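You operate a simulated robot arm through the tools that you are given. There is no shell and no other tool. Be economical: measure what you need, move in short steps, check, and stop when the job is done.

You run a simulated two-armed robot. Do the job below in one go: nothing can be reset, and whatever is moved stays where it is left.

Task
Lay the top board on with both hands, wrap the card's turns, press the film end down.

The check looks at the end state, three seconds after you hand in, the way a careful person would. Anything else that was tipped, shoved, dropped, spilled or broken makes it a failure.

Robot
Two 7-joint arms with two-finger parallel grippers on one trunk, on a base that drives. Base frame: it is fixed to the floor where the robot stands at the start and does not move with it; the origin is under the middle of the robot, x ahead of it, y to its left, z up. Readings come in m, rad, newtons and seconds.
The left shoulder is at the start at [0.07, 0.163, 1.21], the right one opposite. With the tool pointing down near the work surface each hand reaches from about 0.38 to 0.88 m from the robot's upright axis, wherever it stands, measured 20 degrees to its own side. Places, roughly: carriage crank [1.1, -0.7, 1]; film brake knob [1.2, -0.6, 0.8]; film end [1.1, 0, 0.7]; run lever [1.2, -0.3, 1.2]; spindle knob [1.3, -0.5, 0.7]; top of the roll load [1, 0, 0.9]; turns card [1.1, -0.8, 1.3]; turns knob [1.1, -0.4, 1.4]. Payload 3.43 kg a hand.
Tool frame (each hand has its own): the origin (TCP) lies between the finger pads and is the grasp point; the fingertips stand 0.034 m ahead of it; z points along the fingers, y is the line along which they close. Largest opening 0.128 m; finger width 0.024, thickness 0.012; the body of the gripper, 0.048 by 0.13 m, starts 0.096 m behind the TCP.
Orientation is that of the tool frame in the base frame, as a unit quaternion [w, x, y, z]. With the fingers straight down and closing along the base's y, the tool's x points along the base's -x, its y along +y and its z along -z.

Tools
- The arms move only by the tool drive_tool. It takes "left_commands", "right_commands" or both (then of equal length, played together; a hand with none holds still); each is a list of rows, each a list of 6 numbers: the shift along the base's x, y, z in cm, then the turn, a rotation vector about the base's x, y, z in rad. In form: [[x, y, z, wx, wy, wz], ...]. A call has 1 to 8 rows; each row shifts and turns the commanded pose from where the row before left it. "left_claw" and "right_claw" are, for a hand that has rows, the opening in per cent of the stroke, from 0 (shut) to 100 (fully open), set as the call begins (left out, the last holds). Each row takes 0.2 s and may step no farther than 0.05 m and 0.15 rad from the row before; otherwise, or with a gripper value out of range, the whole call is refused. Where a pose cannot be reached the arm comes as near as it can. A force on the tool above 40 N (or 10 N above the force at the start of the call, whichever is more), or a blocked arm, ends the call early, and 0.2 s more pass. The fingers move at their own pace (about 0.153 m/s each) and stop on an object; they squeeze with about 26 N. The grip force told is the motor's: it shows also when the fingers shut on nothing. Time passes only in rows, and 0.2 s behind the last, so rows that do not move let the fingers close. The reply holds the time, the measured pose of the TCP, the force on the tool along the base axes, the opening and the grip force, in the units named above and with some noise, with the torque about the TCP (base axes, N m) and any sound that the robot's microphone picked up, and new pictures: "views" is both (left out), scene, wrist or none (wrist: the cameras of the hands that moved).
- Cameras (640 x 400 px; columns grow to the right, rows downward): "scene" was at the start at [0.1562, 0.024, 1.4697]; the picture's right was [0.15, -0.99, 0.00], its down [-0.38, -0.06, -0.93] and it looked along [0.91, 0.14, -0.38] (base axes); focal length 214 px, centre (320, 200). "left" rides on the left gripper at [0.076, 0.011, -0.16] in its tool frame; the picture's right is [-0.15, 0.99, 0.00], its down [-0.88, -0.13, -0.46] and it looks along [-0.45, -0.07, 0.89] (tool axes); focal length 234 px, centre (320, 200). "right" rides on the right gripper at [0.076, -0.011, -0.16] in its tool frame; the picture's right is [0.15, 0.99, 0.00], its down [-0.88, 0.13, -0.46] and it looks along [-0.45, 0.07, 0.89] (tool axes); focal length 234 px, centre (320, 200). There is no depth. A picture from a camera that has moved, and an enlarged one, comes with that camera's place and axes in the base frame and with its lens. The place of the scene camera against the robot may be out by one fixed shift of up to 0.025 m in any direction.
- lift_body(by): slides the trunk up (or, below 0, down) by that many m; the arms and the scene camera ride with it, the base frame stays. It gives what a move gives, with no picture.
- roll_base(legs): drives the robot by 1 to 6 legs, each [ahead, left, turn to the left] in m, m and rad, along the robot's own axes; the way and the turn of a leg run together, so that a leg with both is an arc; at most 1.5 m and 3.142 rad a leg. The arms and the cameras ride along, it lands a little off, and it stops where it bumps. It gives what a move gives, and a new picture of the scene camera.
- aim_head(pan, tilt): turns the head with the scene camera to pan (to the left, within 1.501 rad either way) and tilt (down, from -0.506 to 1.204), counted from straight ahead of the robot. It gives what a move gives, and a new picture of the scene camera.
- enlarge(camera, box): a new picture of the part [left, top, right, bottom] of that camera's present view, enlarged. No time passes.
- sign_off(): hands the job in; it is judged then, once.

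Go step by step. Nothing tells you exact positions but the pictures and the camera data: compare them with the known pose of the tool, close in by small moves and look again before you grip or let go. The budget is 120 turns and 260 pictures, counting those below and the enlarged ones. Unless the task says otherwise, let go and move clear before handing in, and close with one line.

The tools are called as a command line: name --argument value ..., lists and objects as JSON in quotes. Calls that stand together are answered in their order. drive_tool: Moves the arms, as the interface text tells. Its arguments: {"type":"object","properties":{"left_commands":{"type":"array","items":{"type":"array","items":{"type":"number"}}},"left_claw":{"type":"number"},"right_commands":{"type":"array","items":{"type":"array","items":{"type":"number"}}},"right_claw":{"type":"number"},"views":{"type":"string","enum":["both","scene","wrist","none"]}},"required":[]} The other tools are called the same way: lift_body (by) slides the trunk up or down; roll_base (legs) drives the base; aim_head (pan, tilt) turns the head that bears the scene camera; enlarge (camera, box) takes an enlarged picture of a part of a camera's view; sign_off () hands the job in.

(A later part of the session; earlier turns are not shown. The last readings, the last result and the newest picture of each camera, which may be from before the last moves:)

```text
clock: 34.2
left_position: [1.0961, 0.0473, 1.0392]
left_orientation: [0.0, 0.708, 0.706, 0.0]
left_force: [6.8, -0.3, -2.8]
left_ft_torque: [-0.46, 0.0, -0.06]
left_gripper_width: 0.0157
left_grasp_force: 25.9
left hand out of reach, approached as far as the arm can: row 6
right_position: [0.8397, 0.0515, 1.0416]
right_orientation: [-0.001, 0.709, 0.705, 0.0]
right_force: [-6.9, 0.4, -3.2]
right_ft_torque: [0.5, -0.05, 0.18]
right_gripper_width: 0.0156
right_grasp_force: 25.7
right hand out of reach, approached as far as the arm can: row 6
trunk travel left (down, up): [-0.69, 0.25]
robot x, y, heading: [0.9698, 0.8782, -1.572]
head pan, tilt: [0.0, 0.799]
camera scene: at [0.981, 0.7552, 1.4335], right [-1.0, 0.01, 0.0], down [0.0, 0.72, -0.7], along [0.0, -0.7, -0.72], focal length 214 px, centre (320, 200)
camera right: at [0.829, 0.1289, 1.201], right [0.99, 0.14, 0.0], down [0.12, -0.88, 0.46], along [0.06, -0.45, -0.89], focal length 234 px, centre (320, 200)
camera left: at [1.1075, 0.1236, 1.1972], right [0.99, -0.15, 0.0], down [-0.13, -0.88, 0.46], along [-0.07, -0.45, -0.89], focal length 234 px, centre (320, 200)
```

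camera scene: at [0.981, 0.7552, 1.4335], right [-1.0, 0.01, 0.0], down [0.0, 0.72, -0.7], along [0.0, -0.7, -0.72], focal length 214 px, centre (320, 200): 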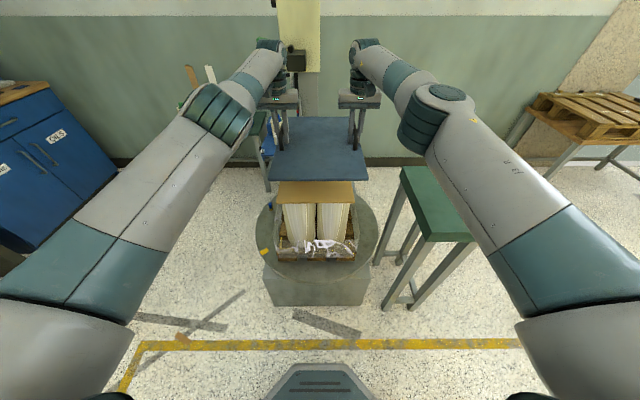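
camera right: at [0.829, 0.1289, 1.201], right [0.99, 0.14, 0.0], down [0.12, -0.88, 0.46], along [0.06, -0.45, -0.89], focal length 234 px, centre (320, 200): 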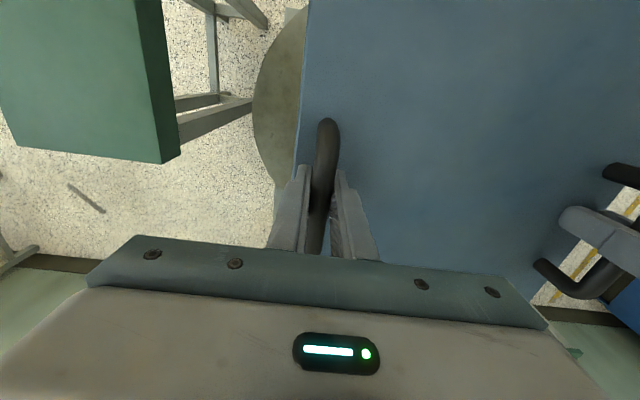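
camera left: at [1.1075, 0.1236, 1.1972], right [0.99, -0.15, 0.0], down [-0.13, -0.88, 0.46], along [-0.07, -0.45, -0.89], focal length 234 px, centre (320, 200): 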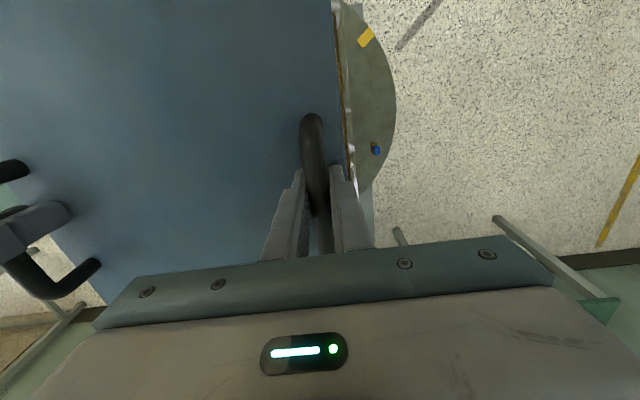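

I'm at the arms' reach limit at y≈0.05. Let me enlarge to compare sheet and board edges before moving the base a bit.

enlarge --camera "scene" --box '[240, 100, 400, 270]'

roll_base --legs '[[0.1, 0, 0]]'

enlarge --camera "left" --box '[280, 0, 440, 200]'

```text
2.35 times, centred on (320, 185) of scene
camera zoom: at [0.981, 0.7552, 1.4335], right [-1.0, 0.01, 0.0], down [0.0, 0.72, -0.7], along [0.0, -0.7, -0.72], focal length 505 px, centre (320, 235)
```

zoom: 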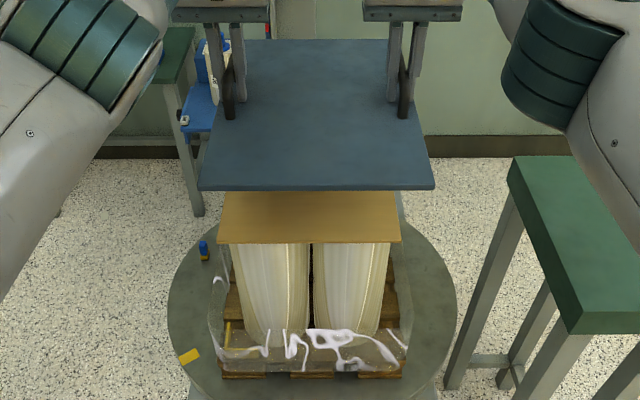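

```text
clock: 35.3
left_position: [1.0976, -0.0504, 1.0398]
left_orientation: [0.0, 0.707, 0.707, 0.0]
left_force: [2.1, -0.3, -1.8]
left_ft_torque: [-0.05, 0.01, -0.03]
left_gripper_width: 0.0153
left_grasp_force: 25.6
right_position: [0.8398, -0.0467, 1.0429]
right_orientation: [0.0, 0.709, 0.705, -0.002]
right_force: [-0.8, -0.6, -3.0]
right_ft_torque: [0.06, 0.02, 0.18]
right_gripper_width: 0.0154
right_grasp_force: 26.0
trunk travel left (down, up): [-0.69, 0.25]
robot x, y, heading: [0.9662, 0.7806, -1.574]
head pan, tilt: [0.0, 0.799]
camera scene: at [0.9806, 0.6572, 1.4337], right [-1.0, 0.01, 0.0], down [0.0, 0.72, -0.7], along [0.0, -0.7, -0.72], focal length 214 px, centre (320, 200)
```

scene: 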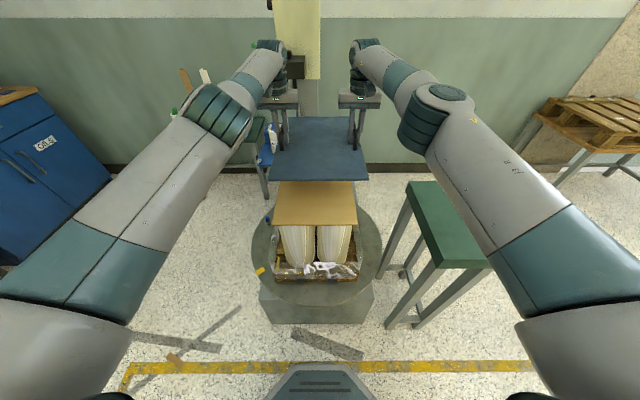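

```text
2.00 times, centred on (360, 100) of left
camera zoom: at [1.1074, 0.0255, 1.1978], right [0.99, -0.15, 0.0], down [-0.13, -0.88, 0.46], along [-0.07, -0.45, -0.89], focal length 468 px, centre (240, 400)
```

zoom: 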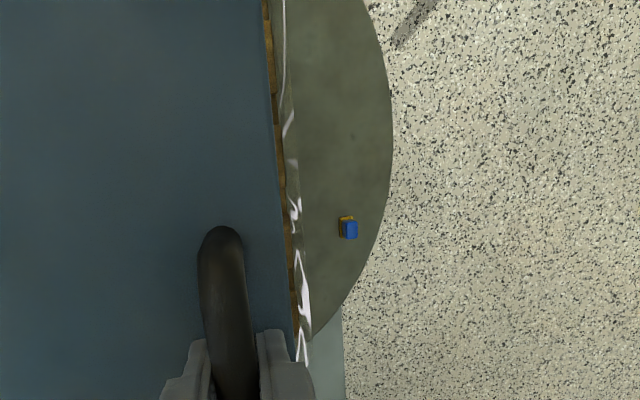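

Board overshot slightly in y as intended; I'll bring it back +7.8 cm with the arms, shift +0.6 cm in x and lower a bit to compare the edges directly.

drive_tool --left_commands '[[0.2, 2, 0, 0, 0, 0], [0.2, 2, 0, 0, 0, 0], [0.2, 2, 0, 0, 0, 0], [0, 1.8, 0, 0, 0, 0], [0, 0, -2, 0, 0, 0], [0, 0, -2, 0, 0, 0], [0, 0, 0, 0, 0, 0]]' --right_commands '[[0.2, 2, 0, 0, 0, 0], [0.2, 2, 0, 0, 0, 0], [0.2, 2, 0, 0, 0, 0], [0, 1.6, 0, 0, 0, 0], [0, 0, -2, 0, 0, 0], [0, 0, -2, 0, 0, 0], [0, 0, 0, 0, 0, 0]]' --left_claw 0 --right_claw 0 --views "wrist"

enlarge --camera "scene" --box '[240, 100, 400, 270]'

```text
clock: 36.9
left_position: [1.1024, 0.028, 1.0015]
left_orientation: [0.001, 0.708, 0.707, 0.0]
left_force: [-8.4, -3.0, -1.9]
left_ft_torque: [-0.16, -0.06, 0.22]
left_gripper_width: 0.0156
left_grasp_force: 25.9
right_position: [0.8458, 0.03, 1.0039]
right_orientation: [-0.001, 0.709, 0.705, -0.001]
right_force: [7.2, 2.1, -2.7]
right_ft_torque: [0.18, 0.08, 0.5]
right_gripper_width: 0.0157
right_grasp_force: 25.5
trunk travel left (down, up): [-0.69, 0.25]
robot x, y, heading: [0.9663, 0.7814, -1.577]
head pan, tilt: [0.0, 0.799]
camera right: at [0.8347, 0.1066, 1.1628], right [0.99, 0.14, 0.0], down [0.12, -0.88, 0.46], along [0.06, -0.45, -0.89], focal length 234 px, centre (320, 200)
camera left: at [1.1134, 0.104, 1.1585], right [0.99, -0.15, 0.0], down [-0.13, -0.88, 0.46], along [-0.07, -0.45, -0.89], focal length 234 px, centre (320, 200)
```

right: 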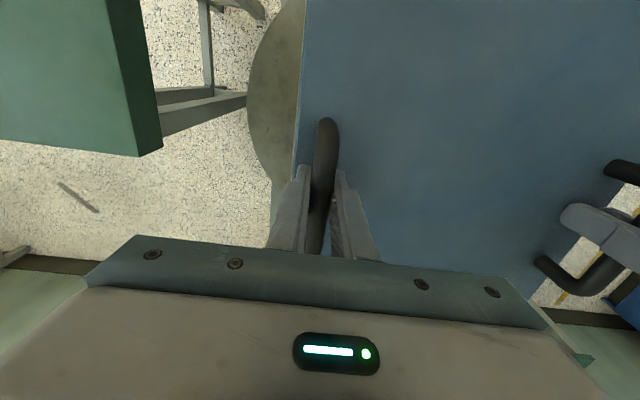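
left: 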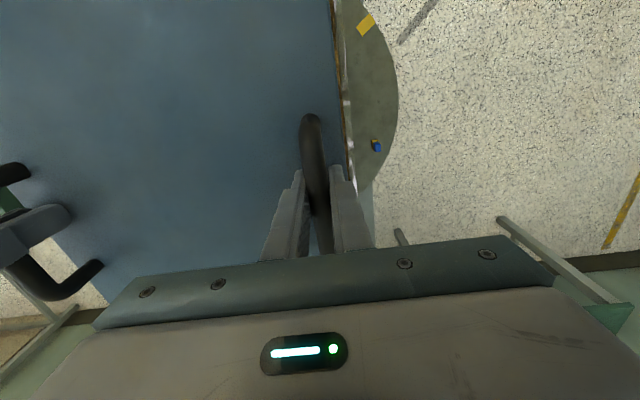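

```text
2.35 times, centred on (320, 185) of scene
camera zoom: at [0.9805, 0.6579, 1.4337], right [-1.0, 0.01, 0.0], down [0.0, 0.72, -0.7], along [0.0, -0.7, -0.72], focal length 505 px, centre (320, 235)
```

zoom: 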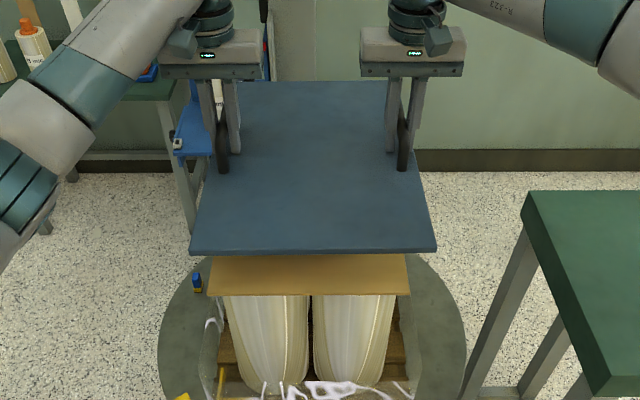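

Refined estimate: sheet spans x 0.848–1.117, y −0.163–0.22 (centre ≈ (0.983, 0.028), top ≈0.865). I'll shift +0.9 cm x, +0.3 cm y and lower 6 cm.

drive_tool --left_commands '[[0.4, 0.2, 0, 0, 0, 0], [0.4, 0.2, 0, 0, 0, 0], [0, 0, -2, 0, 0, 0], [0, 0, -2, 0, 0, 0], [0, 0, -2, 0, 0, 0], [0, 0, 0, 0, 0, 0]]' --right_commands '[[0.5, 0.1, 0, 0, 0, 0], [0.5, 0.1, 0, 0, 0, 0], [0, 0, -2, 0, 0, 0], [0, 0, -2, 0, 0, 0], [0, 0, -2, 0, 0, 0], [0, 0, 0, 0, 0, 0]]' --left_claw 0 --right_claw 0 --views "none"

enlarge --camera "scene" --box '[240, 100, 400, 270]'

enlarge --camera "left" --box '[280, 0, 440, 200]'

enlarge --camera "right" --box '[220, 0, 380, 200]'

```text
clock: 38.3
left_position: [1.1126, 0.033, 0.9397]
left_orientation: [0.001, 0.707, 0.707, 0.0]
left_force: [-1.5, -4.3, -2.2]
left_ft_torque: [0.07, -0.03, 0.65]
left_gripper_width: 0.0158
left_grasp_force: 26.0
right_position: [0.8553, 0.0327, 0.9441]
right_orientation: [0.0, 0.709, 0.705, -0.001]
right_force: [0.9, 5.1, -3.0]
right_ft_torque: [0.01, -0.05, 0.69]
right_gripper_width: 0.016
right_grasp_force: 26.1
trunk travel left (down, up): [-0.69, 0.25]
robot x, y, heading: [0.9665, 0.7818, -1.578]
head pan, tilt: [0.0, 0.799]
```

```text
2.35 times, centred on (320, 185) of scene
camera zoom: at [0.9806, 0.6572, 1.4336], right [-1.0, 0.01, 0.0], down [0.0, 0.72, -0.7], along [0.0, -0.7, -0.72], focal length 505 px, centre (320, 235)
```

zoom: 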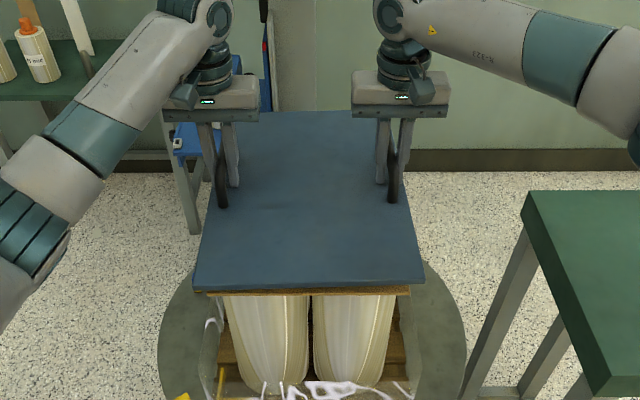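

```text
2.00 times, centred on (360, 100) of left
camera zoom: at [1.1222, 0.1095, 1.0974], right [0.99, -0.15, 0.0], down [-0.13, -0.88, 0.46], along [-0.07, -0.45, -0.89], focal length 468 px, centre (240, 400)
```

zoom: 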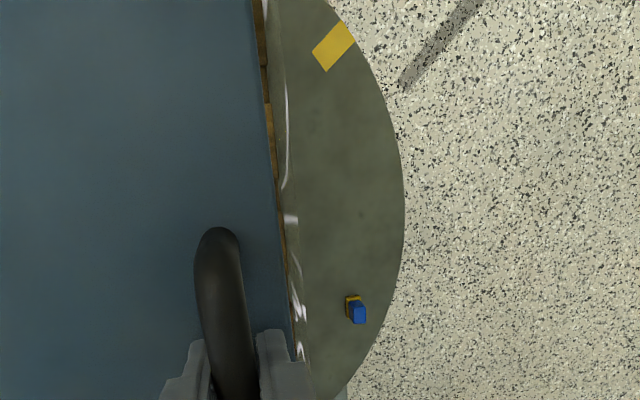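

```text
2.00 times, centred on (300, 100) of right
camera zoom: at [0.8438, 0.1078, 1.103], right [0.99, 0.14, 0.0], down [0.12, -0.88, 0.46], along [0.06, -0.45, -0.89], focal length 468 px, centre (360, 400)
```

zoom: 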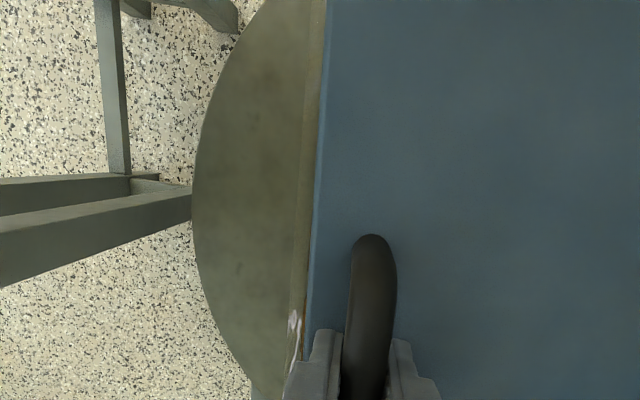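

Lateral alignment looks centred and the board overhangs a bit all round. Lower gently to contact.

drive_tool --left_commands '[[0, 0, -0.4, 0, 0, 0], [0, 0, -0.5, 0, 0, 0], [0, 0, -0.4, 0, 0, 0]]' --right_commands '[[0, 0, -0.6, 0, 0, 0], [0, 0, -0.6, 0, 0, 0], [0, 0, -0.5, 0, 0, 0]]' --left_claw 0 --right_claw 0 --views "none"

drive_tool --left_commands '[[0, 0, -0.4, 0, 0, 0], [0, 0, -0.4, 0, 0, 0]]' --right_commands '[[0, 0, -0.4, 0, 0, 0], [0, 0, -0.4, 0, 0, 0]]' --left_claw 0 --right_claw 0 --views "none"

enlarge --camera "scene" --box '[260, 140, 380, 260]'

```text
clock: 39.1
left_position: [1.112, 0.0313, 0.9253]
left_orientation: [0.001, 0.707, 0.707, 0.0]
left_force: [6.0, -3.9, -3.1]
left_ft_torque: [0.21, 0.0, 0.46]
left_gripper_width: 0.0156
left_grasp_force: 26.2
right_position: [0.8562, 0.0317, 0.9265]
right_orientation: [0.0, 0.71, 0.704, -0.001]
right_force: [-4.4, 4.9, -2.3]
right_ft_torque: [-0.13, -0.12, 0.55]
right_gripper_width: 0.0159
right_grasp_force: 25.9
trunk travel left (down, up): [-0.69, 0.25]
robot x, y, heading: [0.9692, 0.7816, -1.58]
head pan, tilt: [0.0, 0.799]
```

```text
clock: 39.7
left_position: [1.1113, 0.0327, 0.9197]
left_orientation: [0.001, 0.707, 0.707, 0.0]
left_force: [9.2, -4.7, -4.7]
left_ft_torque: [-0.76, 0.05, 0.47]
left_gripper_width: 0.0158
left_grasp_force: 25.9
right_position: [0.8563, 0.0335, 0.9198]
right_orientation: [0.001, 0.709, 0.705, -0.002]
right_force: [-10.7, 6.9, 6.4]
right_ft_torque: [-0.77, -0.1, 0.61]
right_gripper_width: 0.016
right_grasp_force: 25.8
trunk travel left (down, up): [-0.69, 0.25]
robot x, y, heading: [0.9683, 0.7743, -1.579]
head pan, tilt: [0.0, 0.799]
```

```text
3.33 times, centred on (320, 200) of scene
camera zoom: at [0.981, 0.6585, 1.4339], right [-1.0, 0.01, 0.0], down [0.0, 0.72, -0.7], along [0.0, -0.7, -0.72], focal length 715 px, centre (320, 200)
```

zoom: 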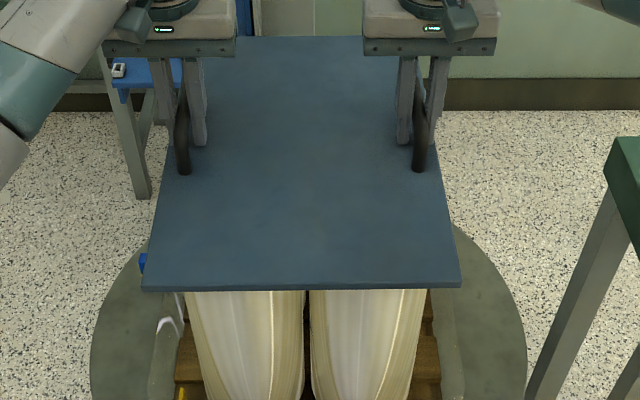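

Contact made. One tiny more lowering, then open both grippers wide and check.

drive_tool --left_commands '[[0, 0, -0.25, 0, 0, 0], [0, 0, 0, 0, 0, 0]]' --right_commands '[[0, 0, -0.1, 0, 0, 0], [0, 0, 0, 0, 0, 0]]' --left_claw 0 --right_claw 0 --views "none"

drive_tool --left_commands '[[0, 0, 0, 0, 0, 0], [0, 0, 0, 0, 0, 0], [0, 0, 0, 0, 0, 0]]' --right_commands '[[0, 0, 0, 0, 0, 0], [0, 0, 0, 0, 0, 0], [0, 0, 0, 0, 0, 0]]' --left_claw 40 --right_claw 40 --views "wrist"

```text
clock: 40.3
left_position: [1.111, 0.0345, 0.9178]
left_orientation: [0.0, 0.707, 0.707, -0.001]
left_force: [15.1, -6.7, 0.2]
left_ft_torque: [0.21, 0.18, 0.47]
left_gripper_width: 0.0155
left_grasp_force: 26.5
right_position: [0.856, 0.0338, 0.9186]
right_orientation: [0.001, 0.71, 0.704, -0.002]
right_force: [-14.3, 6.7, 11.1]
right_ft_torque: [0.14, -0.1, 0.66]
right_gripper_width: 0.0157
right_grasp_force: 25.7
trunk travel left (down, up): [-0.69, 0.25]
robot x, y, heading: [0.9682, 0.7777, -1.578]
head pan, tilt: [0.0, 0.799]
```

```text
clock: 41.1
left_position: [1.1116, 0.0321, 0.9166]
left_orientation: [0.001, 0.708, 0.707, 0.0]
left_force: [0.3, 0.6, -0.3]
left_ft_torque: [0.02, 0.0, 0.01]
left_gripper_width: 0.0509
left_grasp_force: 0.1
right_position: [0.8569, 0.0327, 0.9172]
right_orientation: [0.0, 0.709, 0.705, 0.0]
right_force: [-0.4, 0.0, -0.2]
right_ft_torque: [0.0, -0.02, -0.01]
right_gripper_width: 0.0513
right_grasp_force: 0.1
trunk travel left (down, up): [-0.69, 0.25]
robot x, y, heading: [0.9692, 0.7779, -1.572]
head pan, tilt: [0.0, 0.799]
camera right: at [0.845, 0.1085, 1.076], right [0.99, 0.14, 0.0], down [0.12, -0.88, 0.46], along [0.06, -0.45, -0.89], focal length 234 px, centre (320, 200)
camera left: at [1.1213, 0.1086, 1.0747], right [0.99, -0.15, 0.0], down [-0.13, -0.88, 0.46], along [-0.07, -0.45, -0.89], focal length 234 px, centre (320, 200)
```

right: 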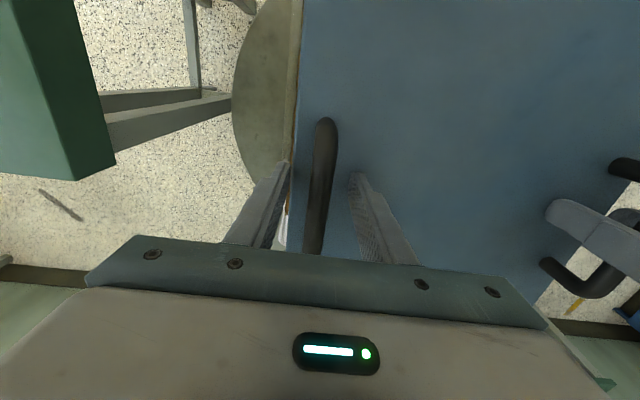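
left: 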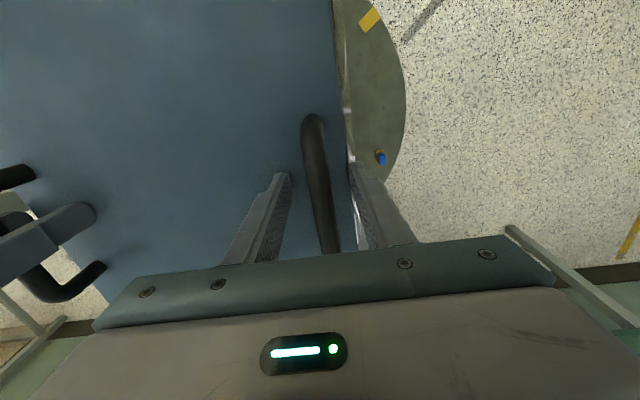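

Released. Raise both hands straight up, then pull back toward me.

drive_tool --left_commands '[[0, 0, 4, 0, 0, 0], [0, 0, 4, 0, 0, 0], [0, 0, 4, 0, 0, 0], [0, 3, 4, 0, 0, 0], [0, 3, 4, 0, 0, 0], [0, 3, 4, 0, 0, 0], [0, 3, 4, 0, 0, 0], [0, 3, 4, 0, 0, 0]]' --right_commands '[[0, 0, 4, 0, 0, 0], [0, 0, 4, 0, 0, 0], [0, 0, 4, 0, 0, 0], [0, 3, 4, 0, 0, 0], [0, 3, 4, 0, 0, 0], [0, 3, 4, 0, 0, 0], [0, 3, 4, 0, 0, 0], [0, 3, 4, 0, 0, 0]]' --left_claw 40 --right_claw 40

enlarge --camera "left" --box '[60, 0, 540, 300]'

```text
clock: 42.9
left_position: [1.1084, 0.187, 1.2376]
left_orientation: [0.002, 0.706, 0.708, 0.0]
left_force: [0.3, 0.4, 0.9]
left_ft_torque: [-0.05, -0.03, 0.01]
left_gripper_width: 0.0512
left_grasp_force: 0.1
right_position: [0.8552, 0.1868, 1.2401]
right_orientation: [0.001, 0.71, 0.705, -0.001]
right_force: [0.5, 0.7, 0.5]
right_ft_torque: [-0.06, -0.02, 0.01]
right_gripper_width: 0.0511
right_grasp_force: 0.0
trunk travel left (down, up): [-0.69, 0.25]
robot x, y, heading: [0.9638, 0.7783, -1.576]
head pan, tilt: [0.0, 0.799]
camera scene: at [0.9804, 0.6614, 1.4339], right [-1.0, 0.01, 0.0], down [0.0, 0.72, -0.7], along [0.0, -0.7, -0.72], focal length 214 px, centre (320, 200)
camera right: at [0.8429, 0.2636, 1.3995], right [0.99, 0.14, 0.0], down [0.12, -0.88, 0.46], along [0.06, -0.46, -0.89], focal length 234 px, centre (320, 200)
camera left: at [1.1194, 0.2632, 1.3958], right [0.99, -0.15, 0.0], down [-0.13, -0.88, 0.46], along [-0.07, -0.45, -0.89], focal length 234 px, centre (320, 200)
```

scene: 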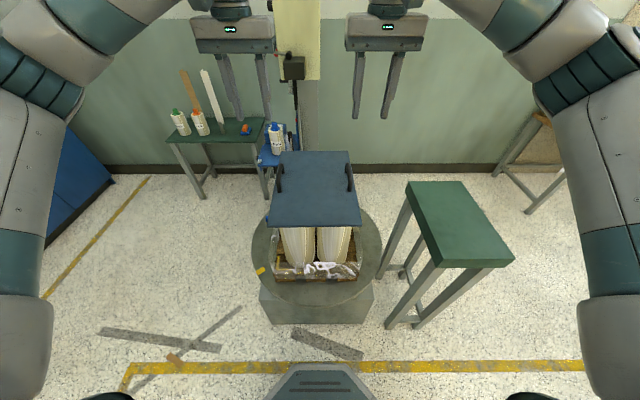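
right: 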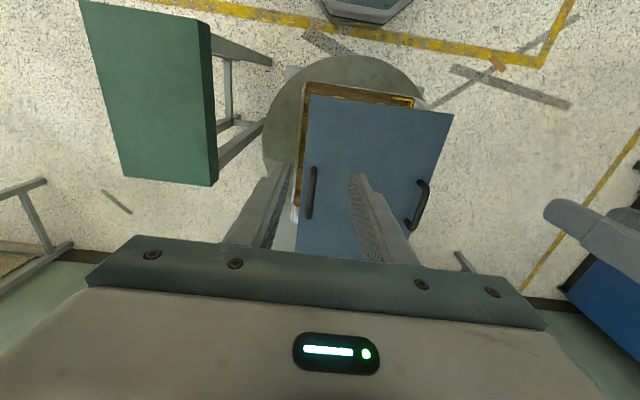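
left: 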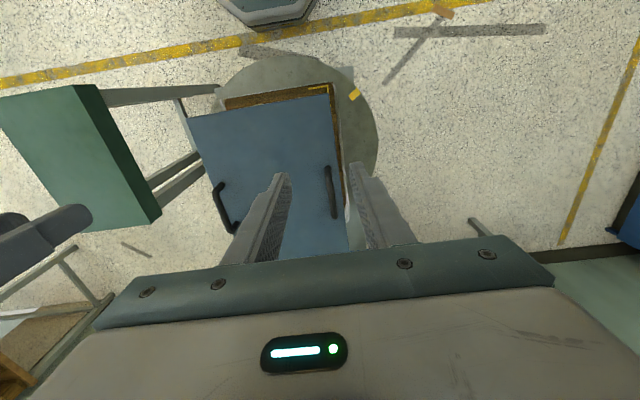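

```text
1.33 times, centred on (300, 150) of left
camera zoom: at [1.1194, 0.2632, 1.3958], right [0.99, -0.15, 0.0], down [-0.13, -0.88, 0.46], along [-0.07, -0.45, -0.89], focal length 312 px, centre (347, 267)
```

zoom: 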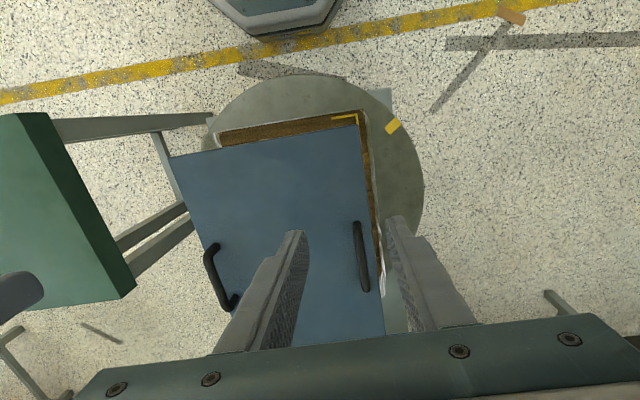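

The board is on and level. Now drive around to the panel side: strafe +x, turn to face −x, then strafe −y.

roll_base --legs '[[-0.1, 0.0, 0], [0, 1.15, 0], [0, 0, -1.5656]]'

aim_head --pan 0.5 --tilt 0.3

```text
clock: 53.5
left_position: [1.5354, 0.7377, 1.2361]
left_orientation: [0.0, 1.0, -0.017, 0.0]
left_force: [2.0, 0.3, -1.2]
left_ft_torque: [0.01, 0.02, 0.04]
left_gripper_width: 0.0511
left_grasp_force: 0.0
right_position: [1.5431, 0.9916, 1.2387]
right_orientation: [-0.001, 1.0, -0.02, -0.001]
right_force: [-0.3, -0.7, 0.2]
right_ft_torque: [-0.02, -0.01, 0.0]
right_gripper_width: 0.0511
right_grasp_force: 0.0
trunk travel left (down, up): [-0.69, 0.25]
robot x, y, heading: [2.1373, 0.8624, 3.099]
head pan, tilt: [0.0, 0.799]
camera scene: at [2.0181, 0.8744, 1.4337], right [0.04, 1.0, 0.0], down [0.72, -0.03, -0.7], along [-0.7, 0.03, -0.72], focal length 214 px, centre (320, 200)
```

scene: 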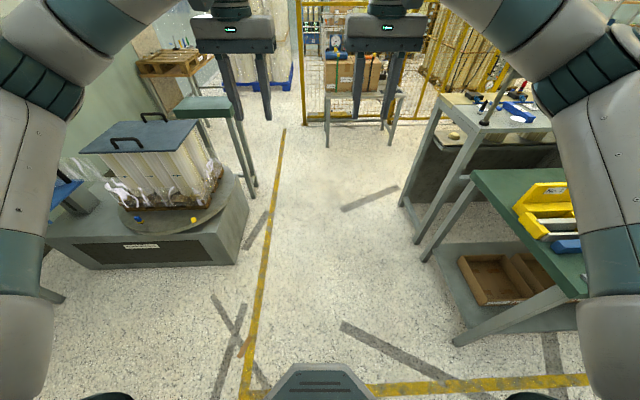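

```text
clock: 54.4
left_position: [1.535, 0.7379, 1.2352]
left_orientation: [0.0, 1.0, -0.017, 0.0]
left_force: [0.2, 0.4, 0.1]
left_ft_torque: [0.0, -0.03, 0.02]
left_gripper_width: 0.0511
left_grasp_force: 0.0
right_position: [1.5425, 0.9912, 1.2376]
right_orientation: [-0.001, 1.0, -0.02, -0.001]
right_force: [-0.3, -0.5, 0.1]
right_ft_torque: [-0.02, 0.01, 0.02]
right_gripper_width: 0.0512
right_grasp_force: 0.1
trunk travel left (down, up): [-0.69, 0.25]
robot x, y, heading: [2.1327, 0.8588, 3.104]
head pan, tilt: [0.499, 0.3]
camera scene: at [2.015, 0.8298, 1.4779], right [-0.44, 0.9, 0.0], down [0.27, 0.13, -0.95], along [-0.86, -0.42, -0.3], focal length 214 px, centre (320, 200)
```

scene: 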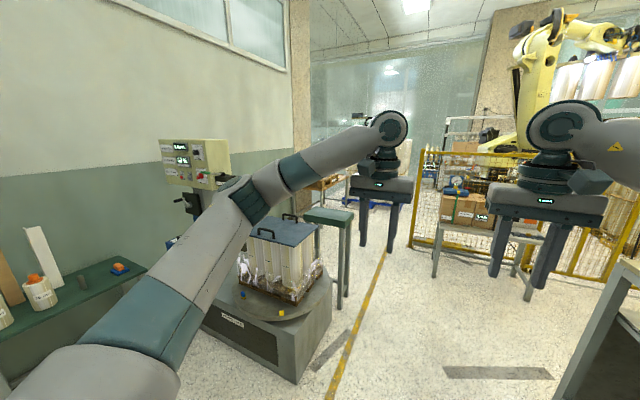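

The panel faces this way with displays and knobs. Strafe left to stand in front of it.

roll_base --legs '[[0, 0.0, 0.037], [0, 1.15, 0]]'

aim_head --pan 0.2 --tilt 0.3

```text
clock: 60.6
left_position: [1.544, -0.4255, 1.2361]
left_orientation: [0.0, 1.0, 0.007, 0.0]
left_force: [0.1, -0.3, -0.4]
left_ft_torque: [0.01, -0.01, 0.02]
left_gripper_width: 0.0515
left_grasp_force: 0.0
right_position: [1.5412, -0.171, 1.2387]
right_orientation: [0.0, 1.0, 0.003, -0.001]
right_force: [0.1, 0.7, 0.8]
right_ft_torque: [-0.03, -0.03, 0.0]
right_gripper_width: 0.0511
right_grasp_force: 0.0
trunk travel left (down, up): [-0.69, 0.25]
robot x, y, heading: [2.1394, -0.2761, -3.134]
head pan, tilt: [0.499, 0.3]
camera scene: at [2.0198, -0.312, 1.478], right [-0.48, 0.87, 0.0], down [0.26, 0.14, -0.96], along [-0.84, -0.46, -0.3], focal length 214 px, centre (320, 200)
```

scene: 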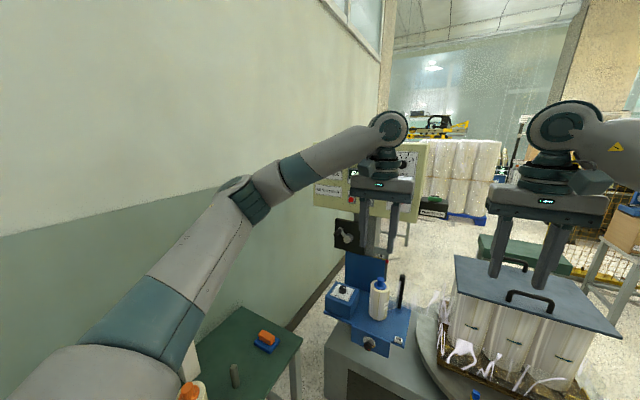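

```text
clock: 61.4
left_position: [1.5437, -0.4253, 1.2357]
left_orientation: [0.0, 1.0, 0.006, 0.0]
left_force: [0.5, -0.4, -0.8]
left_ft_torque: [0.02, 0.0, 0.01]
left_gripper_width: 0.0512
left_grasp_force: 0.2
right_position: [1.541, -0.1715, 1.2382]
right_orientation: [0.0, 1.0, 0.003, -0.001]
right_force: [-0.7, 0.0, -0.6]
right_ft_torque: [-0.05, -0.04, 0.0]
right_gripper_width: 0.051
right_grasp_force: 0.0
trunk travel left (down, up): [-0.69, 0.25]
robot x, y, heading: [2.137, -0.2738, -3.137]
head pan, tilt: [0.201, 0.3]
camera scene: at [2.0101, -0.2862, 1.478], right [-0.21, 0.98, 0.0], down [0.29, 0.06, -0.96], along [-0.93, -0.2, -0.3], focal length 214 px, centre (320, 200)
```

scene: 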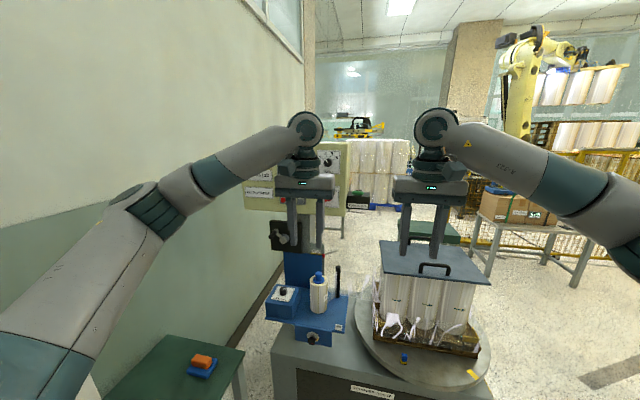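

My hands block the view. Spread them outward.

drive_tool --left_commands '[[1, -4.5, 0, 0, 0, 0], [1, -4.5, 0, 0, 0, 0], [1, -4.5, 0, 0, 0, 0], [1, -4.5, 0, 0, 0, 0], [1, -4.5, 0, 0, 0, 0], [1, -4.5, 0, 0, 0, 0], [1, -4.5, 0, 0, 0, 0], [1, -4.5, 0, 0, 0, 0]]' --right_commands '[[1, 3, 0, 0, 0, 0], [1, 3, 0, 0, 0, 0], [1, 3, 0, 0, 0, 0], [1, 3, 0, 0, 0, 0], [1, 3, 0, 0, 0, 0], [1, 3, 0, 0, 0, 0], [1, 3, 0, 0, 0, 0], [1, 3, 0, 0, 0, 0]]' --left_claw 50 --right_claw 50 --views "scene"

enlarge --camera "scene" --box '[220, 120, 380, 220]'

enlarge --camera "scene" --box '[240, 210, 400, 370]'

enlarge --camera "scene" --box '[340, 220, 500, 400]'

```text
clock: 63.2
left_position: [1.6274, -0.7875, 1.2375]
left_orientation: [0.0, 1.0, 0.005, -0.001]
left_force: [0.4, 0.9, 1.0]
left_ft_torque: [0.0, 0.05, -0.01]
left_gripper_width: 0.064
left_grasp_force: 0.0
right_position: [1.6236, 0.0682, 1.2384]
right_orientation: [0.0, 1.0, 0.002, -0.002]
right_force: [0.1, 0.0, -0.1]
right_ft_torque: [-0.02, 0.0, -0.01]
right_gripper_width: 0.0643
right_grasp_force: 0.0
trunk travel left (down, up): [-0.69, 0.25]
robot x, y, heading: [2.1412, -0.2782, -3.133]
head pan, tilt: [0.201, 0.3]
camera scene: at [2.0125, -0.2863, 1.4783], right [-0.21, 0.98, 0.0], down [0.29, 0.06, -0.96], along [-0.94, -0.2, -0.29], focal length 214 px, centre (320, 200)
```

scene: 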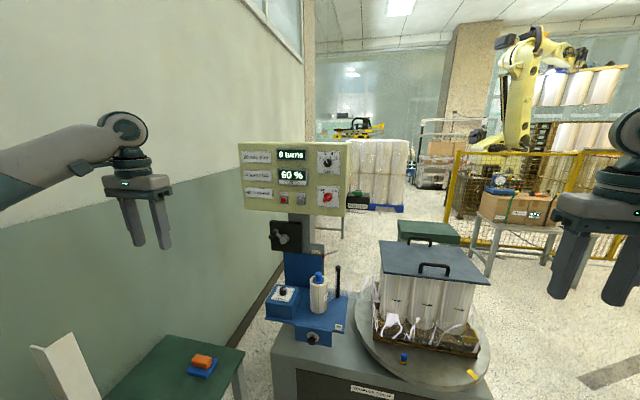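

```text
4.00 times, centred on (300, 170) of scene
camera zoom: at [2.0125, -0.2863, 1.4783], right [-0.21, 0.98, 0.0], down [0.29, 0.06, -0.96], along [-0.94, -0.2, -0.29], focal length 858 px, centre (400, 320)
```

zoom: 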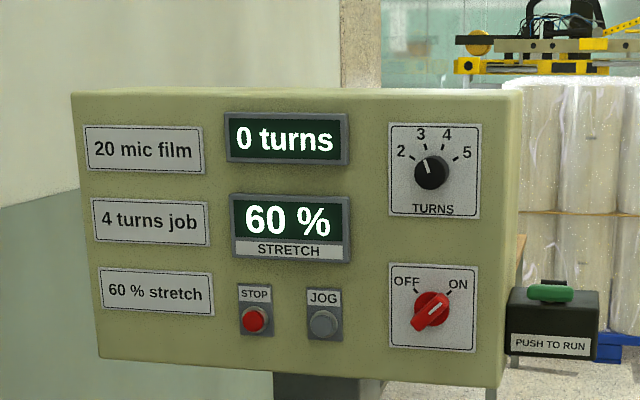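

```text
2.50 times, centred on (320, 290) of scene
camera zoom: at [2.0125, -0.2863, 1.4783], right [-0.21, 0.98, 0.0], down [0.29, 0.06, -0.96], along [-0.94, -0.2, -0.29], focal length 536 px, centre (320, -25)
```

zoom: 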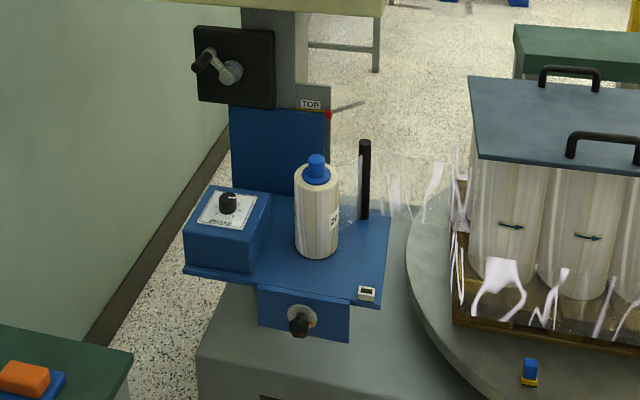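

```text
2.22 times, centred on (420, 310) of scene
camera zoom: at [2.0125, -0.2863, 1.4783], right [-0.21, 0.98, 0.0], down [0.29, 0.06, -0.96], along [-0.94, -0.2, -0.29], focal length 477 px, centre (98, -44)
```

zoom: 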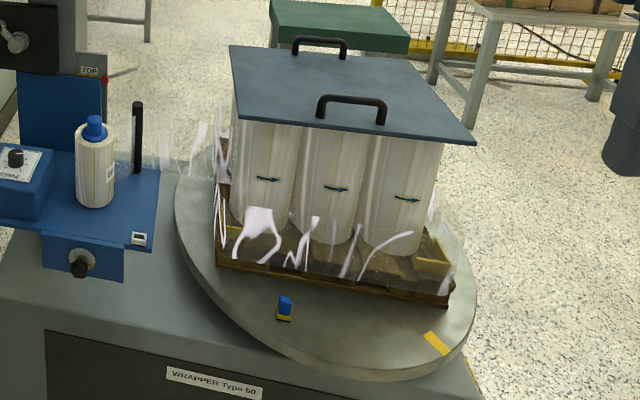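

The card says: 20 mic film, 4 turns, 60 % stretch. The turns knob isn't at 4; stretch shows 60 %. Zoom on details: roll label, knob pointers, switch.

enlarge --camera "scene" --box '[310, 145, 350, 212]'

enlarge --camera "scene" --box '[262, 260, 352, 350]'

enlarge --camera "scene" --box '[264, 210, 350, 270]'

enlarge --camera "scene" --box '[340, 260, 420, 370]'

```text
5.97 times, centred on (330, 178) of scene
camera zoom: at [2.0125, -0.2863, 1.4783], right [-0.21, 0.98, 0.0], down [0.29, 0.06, -0.96], along [-0.94, -0.2, -0.29], focal length 1280 px, centre (260, 328)
```

zoom: 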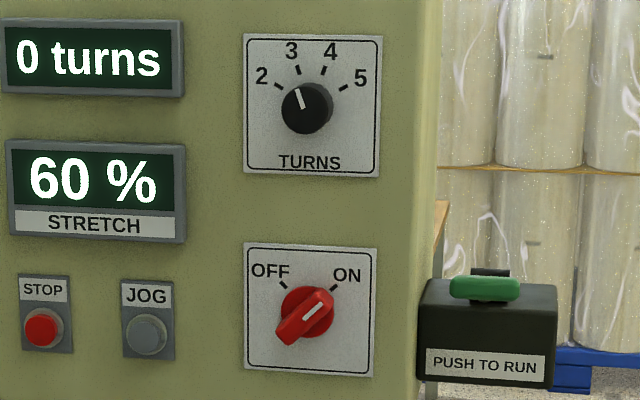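

```text
4.44 times, centred on (307, 305) of scene
camera zoom: at [2.0125, -0.2863, 1.4783], right [-0.21, 0.98, 0.0], down [0.29, 0.06, -0.96], along [-0.94, -0.2, -0.29], focal length 953 px, centre (378, -267)
```

zoom: 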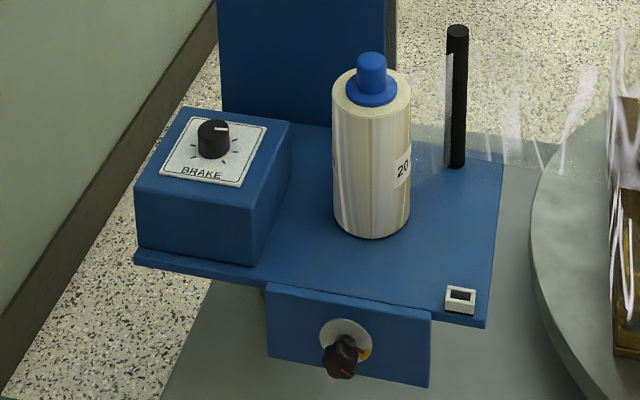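

```text
6.67 times, centred on (307, 240) of scene
camera zoom: at [2.0125, -0.2863, 1.4783], right [-0.21, 0.98, 0.0], down [0.29, 0.06, -0.96], along [-0.94, -0.2, -0.29], focal length 1430 px, centre (407, -67)
```

zoom: 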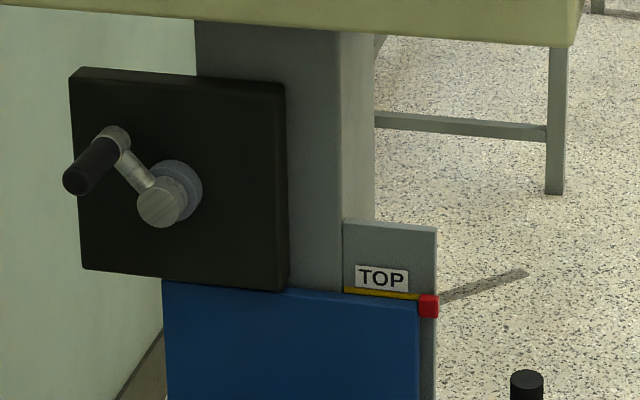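

```text
3.64 times, centred on (380, 315) of scene
camera zoom: at [2.0125, -0.2863, 1.4783], right [-0.21, 0.98, 0.0], down [0.29, 0.06, -0.96], along [-0.94, -0.2, -0.29], focal length 780 px, centre (102, -218)
```

zoom: 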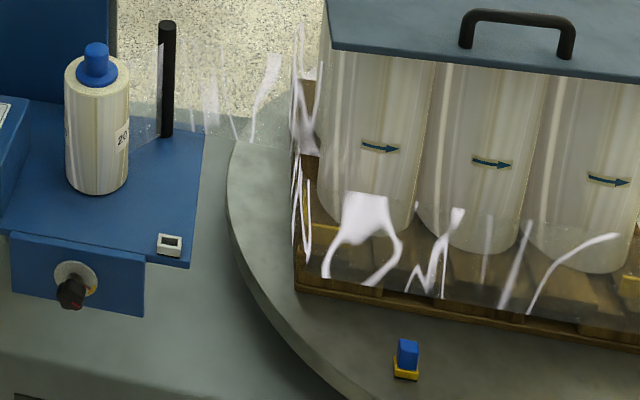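

All set except turns: knob is at 3, must be 4; the switch is ON, film 20, stretch 60 %, carriage at TOP. I'll turn the left hand to point at the panel (−x), near the turns knob (≈1.15, −0.44, 1.37).

drive_tool --left_commands '[[0, 2, 1, 0, 0.143, 0], [0, 2, 1, 0, 0.143, 0], [0, 2, 1, 0, 0.143, 0], [0, 2, 1, 0, 0.143, 0], [0, 2, 1, 0, 0.143, 0], [0, 2, 1, 0, 0.143, 0], [0, 2, 1, 0, 0.143, 0], [0, 2, 1, 0, 0.143, 0]]' --left_claw 50 --views "none"

drive_tool --left_commands '[[0, 3, 1, 0, 0.143, 0], [0, 3, 1, 0, 0.143, 0], [0, 3, 1, 0, 0.141, 0], [0, 3, 1, 0, 0, 0], [0, 3, 1, 0, 0, 0], [0, 3, 0, 0, 0, 0]]' --left_claw 50

```text
clock: 65.0
left_position: [1.6223, -0.6243, 1.3172]
left_orientation: [-0.004, 0.841, 0.004, -0.542]
left_force: [-0.4, 0.2, 0.4]
left_ft_torque: [-0.01, 0.0, 0.0]
left_gripper_width: 0.0639
left_grasp_force: 0.2
right_position: [1.6209, 0.069, 1.2358]
right_orientation: [0.0, 1.0, 0.003, 0.0]
right_force: [0.3, -0.1, -0.1]
right_ft_torque: [-0.05, 0.0, -0.02]
right_gripper_width: 0.0638
right_grasp_force: 0.1
trunk travel left (down, up): [-0.69, 0.25]
robot x, y, heading: [2.1362, -0.2724, -3.139]
head pan, tilt: [0.201, 0.3]
```

```text
clock: 66.4
left_position: [1.5746, -0.4545, 1.4019]
left_orientation: [-0.003, 0.707, 0.003, -0.707]
left_force: [-0.1, -0.1, -1.2]
left_ft_torque: [-0.01, -0.02, 0.06]
left_gripper_width: 0.064
left_grasp_force: 0.1
left hand out of reach, approached as far as the arm can: row 1, 2, 3
right_position: [1.621, 0.0696, 1.2356]
right_orientation: [0.0, 1.0, 0.003, -0.001]
right_force: [-0.3, 0.6, -0.1]
right_ft_torque: [-0.06, 0.02, 0.02]
right_gripper_width: 0.064
right_grasp_force: 0.1
trunk travel left (down, up): [-0.69, 0.25]
robot x, y, heading: [2.1362, -0.2787, -3.136]
head pan, tilt: [0.201, 0.3]
camera scene: at [2.0096, -0.2843, 1.478], right [-0.21, 0.98, 0.0], down [0.29, 0.06, -0.96], along [-0.93, -0.2, -0.3], focal length 214 px, centre (320, 200)
camera left: at [1.7347, -0.4646, 1.3255], right [0.0, -0.99, 0.14], down [0.46, 0.12, 0.88], along [-0.89, 0.06, 0.45], focal length 234 px, centre (320, 200)
```

scene: 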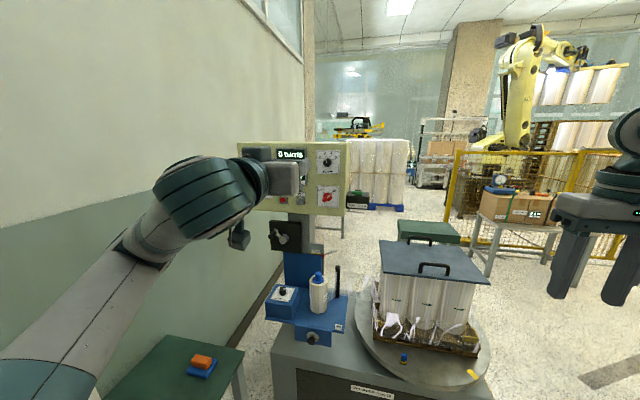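
left: 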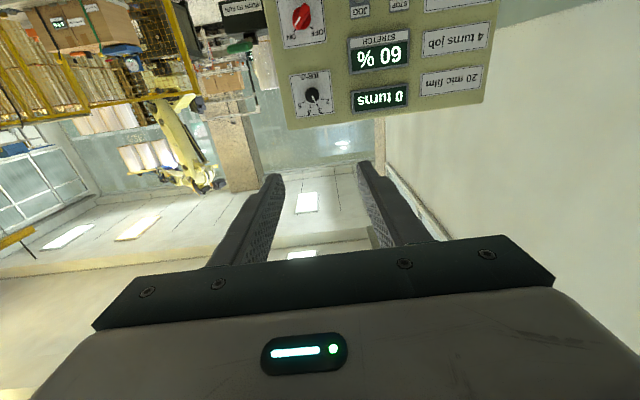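

Left hand points at the panel; knob estimated at y≈−0.44, z≈1.355, x≈1.1. Drive forward 0.27 m.

roll_base --legs '[[0.27, 0, 0]]'

drive_tool --left_commands '[[0, 0.8, -2.2, 0, 0, 0], [0, 0.8, -2.2, 0, 0, 0]]' --left_claw 50 --views "wrist"

```text
clock: 68.3
left_position: [1.3054, -0.4574, 1.4027]
left_orientation: [0.004, -0.707, -0.005, 0.707]
left_force: [0.1, -0.1, 0.0]
left_ft_torque: [0.01, 0.0, 0.01]
left_gripper_width: 0.0639
left_grasp_force: 0.1
right_position: [1.3528, 0.066, 1.2367]
right_orientation: [-0.001, 1.0, 0.002, -0.003]
right_force: [0.0, 1.0, -0.1]
right_ft_torque: [0.01, 0.0, 0.01]
right_gripper_width: 0.0637
right_grasp_force: 0.1
trunk travel left (down, up): [-0.69, 0.25]
robot x, y, heading: [1.8677, -0.2812, -3.134]
head pan, tilt: [0.201, 0.3]
camera scene: at [1.7404, -0.2877, 1.4782], right [-0.21, 0.98, 0.0], down [0.29, 0.06, -0.96], along [-0.94, -0.2, -0.3], focal length 214 px, centre (320, 200)
```

scene: 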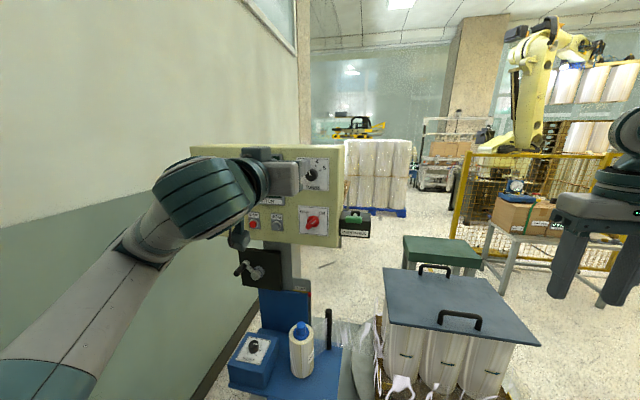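

```text
clock: 68.9
left_position: [1.3011, -0.4408, 1.361]
left_orientation: [-0.005, 0.707, 0.004, -0.707]
left_force: [0.1, 0.1, -0.4]
left_ft_torque: [0.0, 0.03, -0.01]
left_gripper_width: 0.0638
left_grasp_force: 0.1
left hand out of reach, approached as far as the arm can: row 2
right_position: [1.3509, 0.067, 1.2348]
right_orientation: [0.0, 1.0, 0.003, 0.0]
right_force: [-0.1, -0.4, 0.5]
right_ft_torque: [-0.03, -0.03, 0.0]
right_gripper_width: 0.064
right_grasp_force: 0.1
trunk travel left (down, up): [-0.69, 0.25]
robot x, y, heading: [1.8663, -0.2827, -3.135]
head pan, tilt: [0.201, 0.3]
camera left: at [1.4597, -0.4508, 1.284], right [0.0, -0.99, 0.13], down [0.46, 0.12, 0.88], along [-0.89, 0.06, 0.45], focal length 234 px, centre (320, 200)
```

left: 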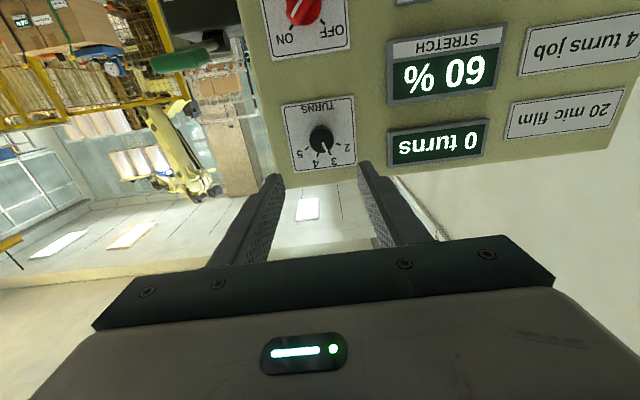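

Knob face triangulates to (1.141, −0.443, 1.353). Advance 10.5 cm with small correction and check.

drive_tool --left_commands '[[-3.5, 0, -0.3, 0, 0, 0], [-3.5, 0, -0.3, 0, 0, 0], [-3.5, 0, -0.2, 0, 0, 0]]' --left_claw 50 --views "both"

```text
clock: 69.7
left_position: [1.1954, -0.4409, 1.3525]
left_orientation: [-0.004, 0.707, 0.004, -0.707]
left_force: [0.3, 0.4, 0.0]
left_ft_torque: [-0.02, -0.02, 0.03]
left_gripper_width: 0.0641
left_grasp_force: 0.0
right_position: [1.3498, 0.0671, 1.2355]
right_orientation: [-0.001, 1.0, 0.003, -0.001]
right_force: [0.0, -0.5, 0.4]
right_ft_torque: [0.0, -0.01, -0.01]
right_gripper_width: 0.0638
right_grasp_force: 0.1
trunk travel left (down, up): [-0.69, 0.25]
robot x, y, heading: [1.8698, -0.2743, -3.128]
head pan, tilt: [0.201, 0.3]
camera scene: at [1.7387, -0.2874, 1.478], right [-0.21, 0.98, 0.0], down [0.29, 0.06, -0.95], along [-0.93, -0.2, -0.3], focal length 214 px, centre (320, 200)
camera left: at [1.3553, -0.4503, 1.2743], right [0.0, -0.99, 0.14], down [0.46, 0.12, 0.88], along [-0.89, 0.06, 0.45], focal length 234 px, centre (320, 200)
```

scene: 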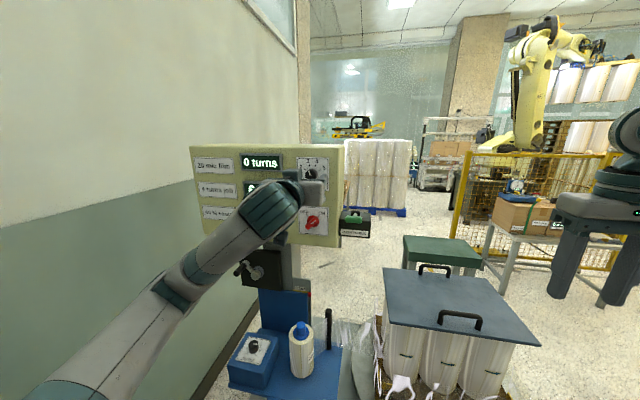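
left: 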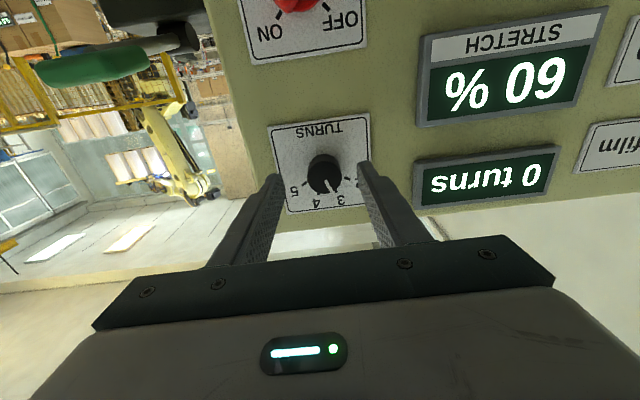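

Knob is well centred between the fingers. Advance 3.8 cm more.

drive_tool --left_commands '[[-2.0, -0.1, -0.1, 0, 0, 0], [-1.8, -0.1, -0.1, 0, 0, 0]]' --left_claw 50 --views "wrist"

enlarge --camera "left" --box '[220, 100, 440, 260]'

```text
clock: 70.3
left_position: [1.1676, -0.4422, 1.3514]
left_orientation: [0.006, -0.707, -0.003, 0.707]
left_force: [0.0, -0.6, 1.1]
left_ft_torque: [0.0, 0.02, -0.02]
left_gripper_width: 0.0637
left_grasp_force: 0.0
right_position: [1.3528, 0.067, 1.2364]
right_orientation: [0.0, 1.0, 0.002, -0.002]
right_force: [-0.1, -0.4, -0.6]
right_ft_torque: [0.01, 0.0, -0.02]
right_gripper_width: 0.064
right_grasp_force: 0.1
trunk travel left (down, up): [-0.69, 0.25]
robot x, y, heading: [1.8671, -0.28, -3.137]
head pan, tilt: [0.201, 0.3]
stopped in row 2 (left hand): the force on the tool passed its limit at 62 N (the readings are from after the stop); the commanded pose is now the measured one
camera left: at [1.3272, -0.4522, 1.2739], right [0.0, -0.99, 0.13], down [0.46, 0.12, 0.88], along [-0.89, 0.06, 0.45], focal length 234 px, centre (320, 200)
```

left: 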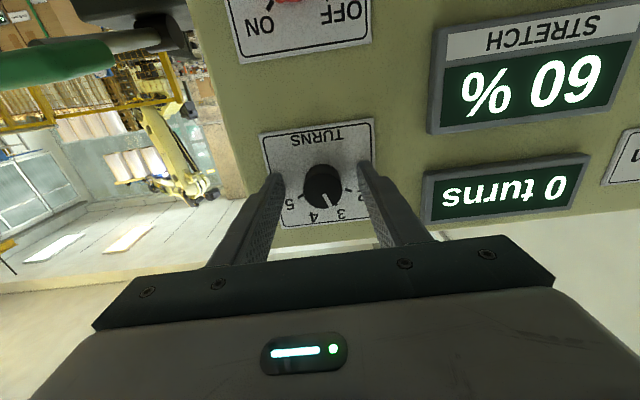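

```text
2.50 times, centred on (330, 180) of left
camera zoom: at [1.3272, -0.4522, 1.2739], right [0.0, -0.99, 0.13], down [0.46, 0.12, 0.88], along [-0.89, 0.06, 0.45], focal length 585 px, centre (295, 250)
```

zoom: 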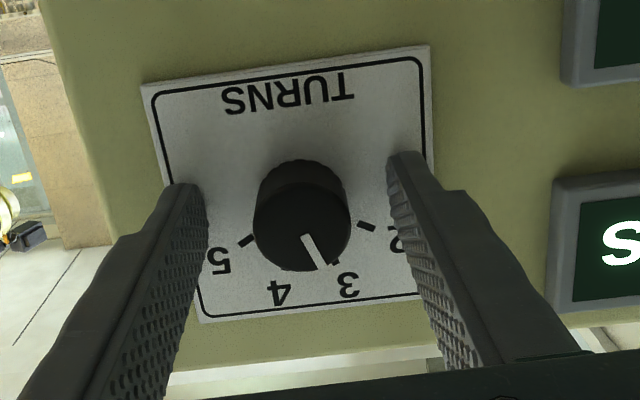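

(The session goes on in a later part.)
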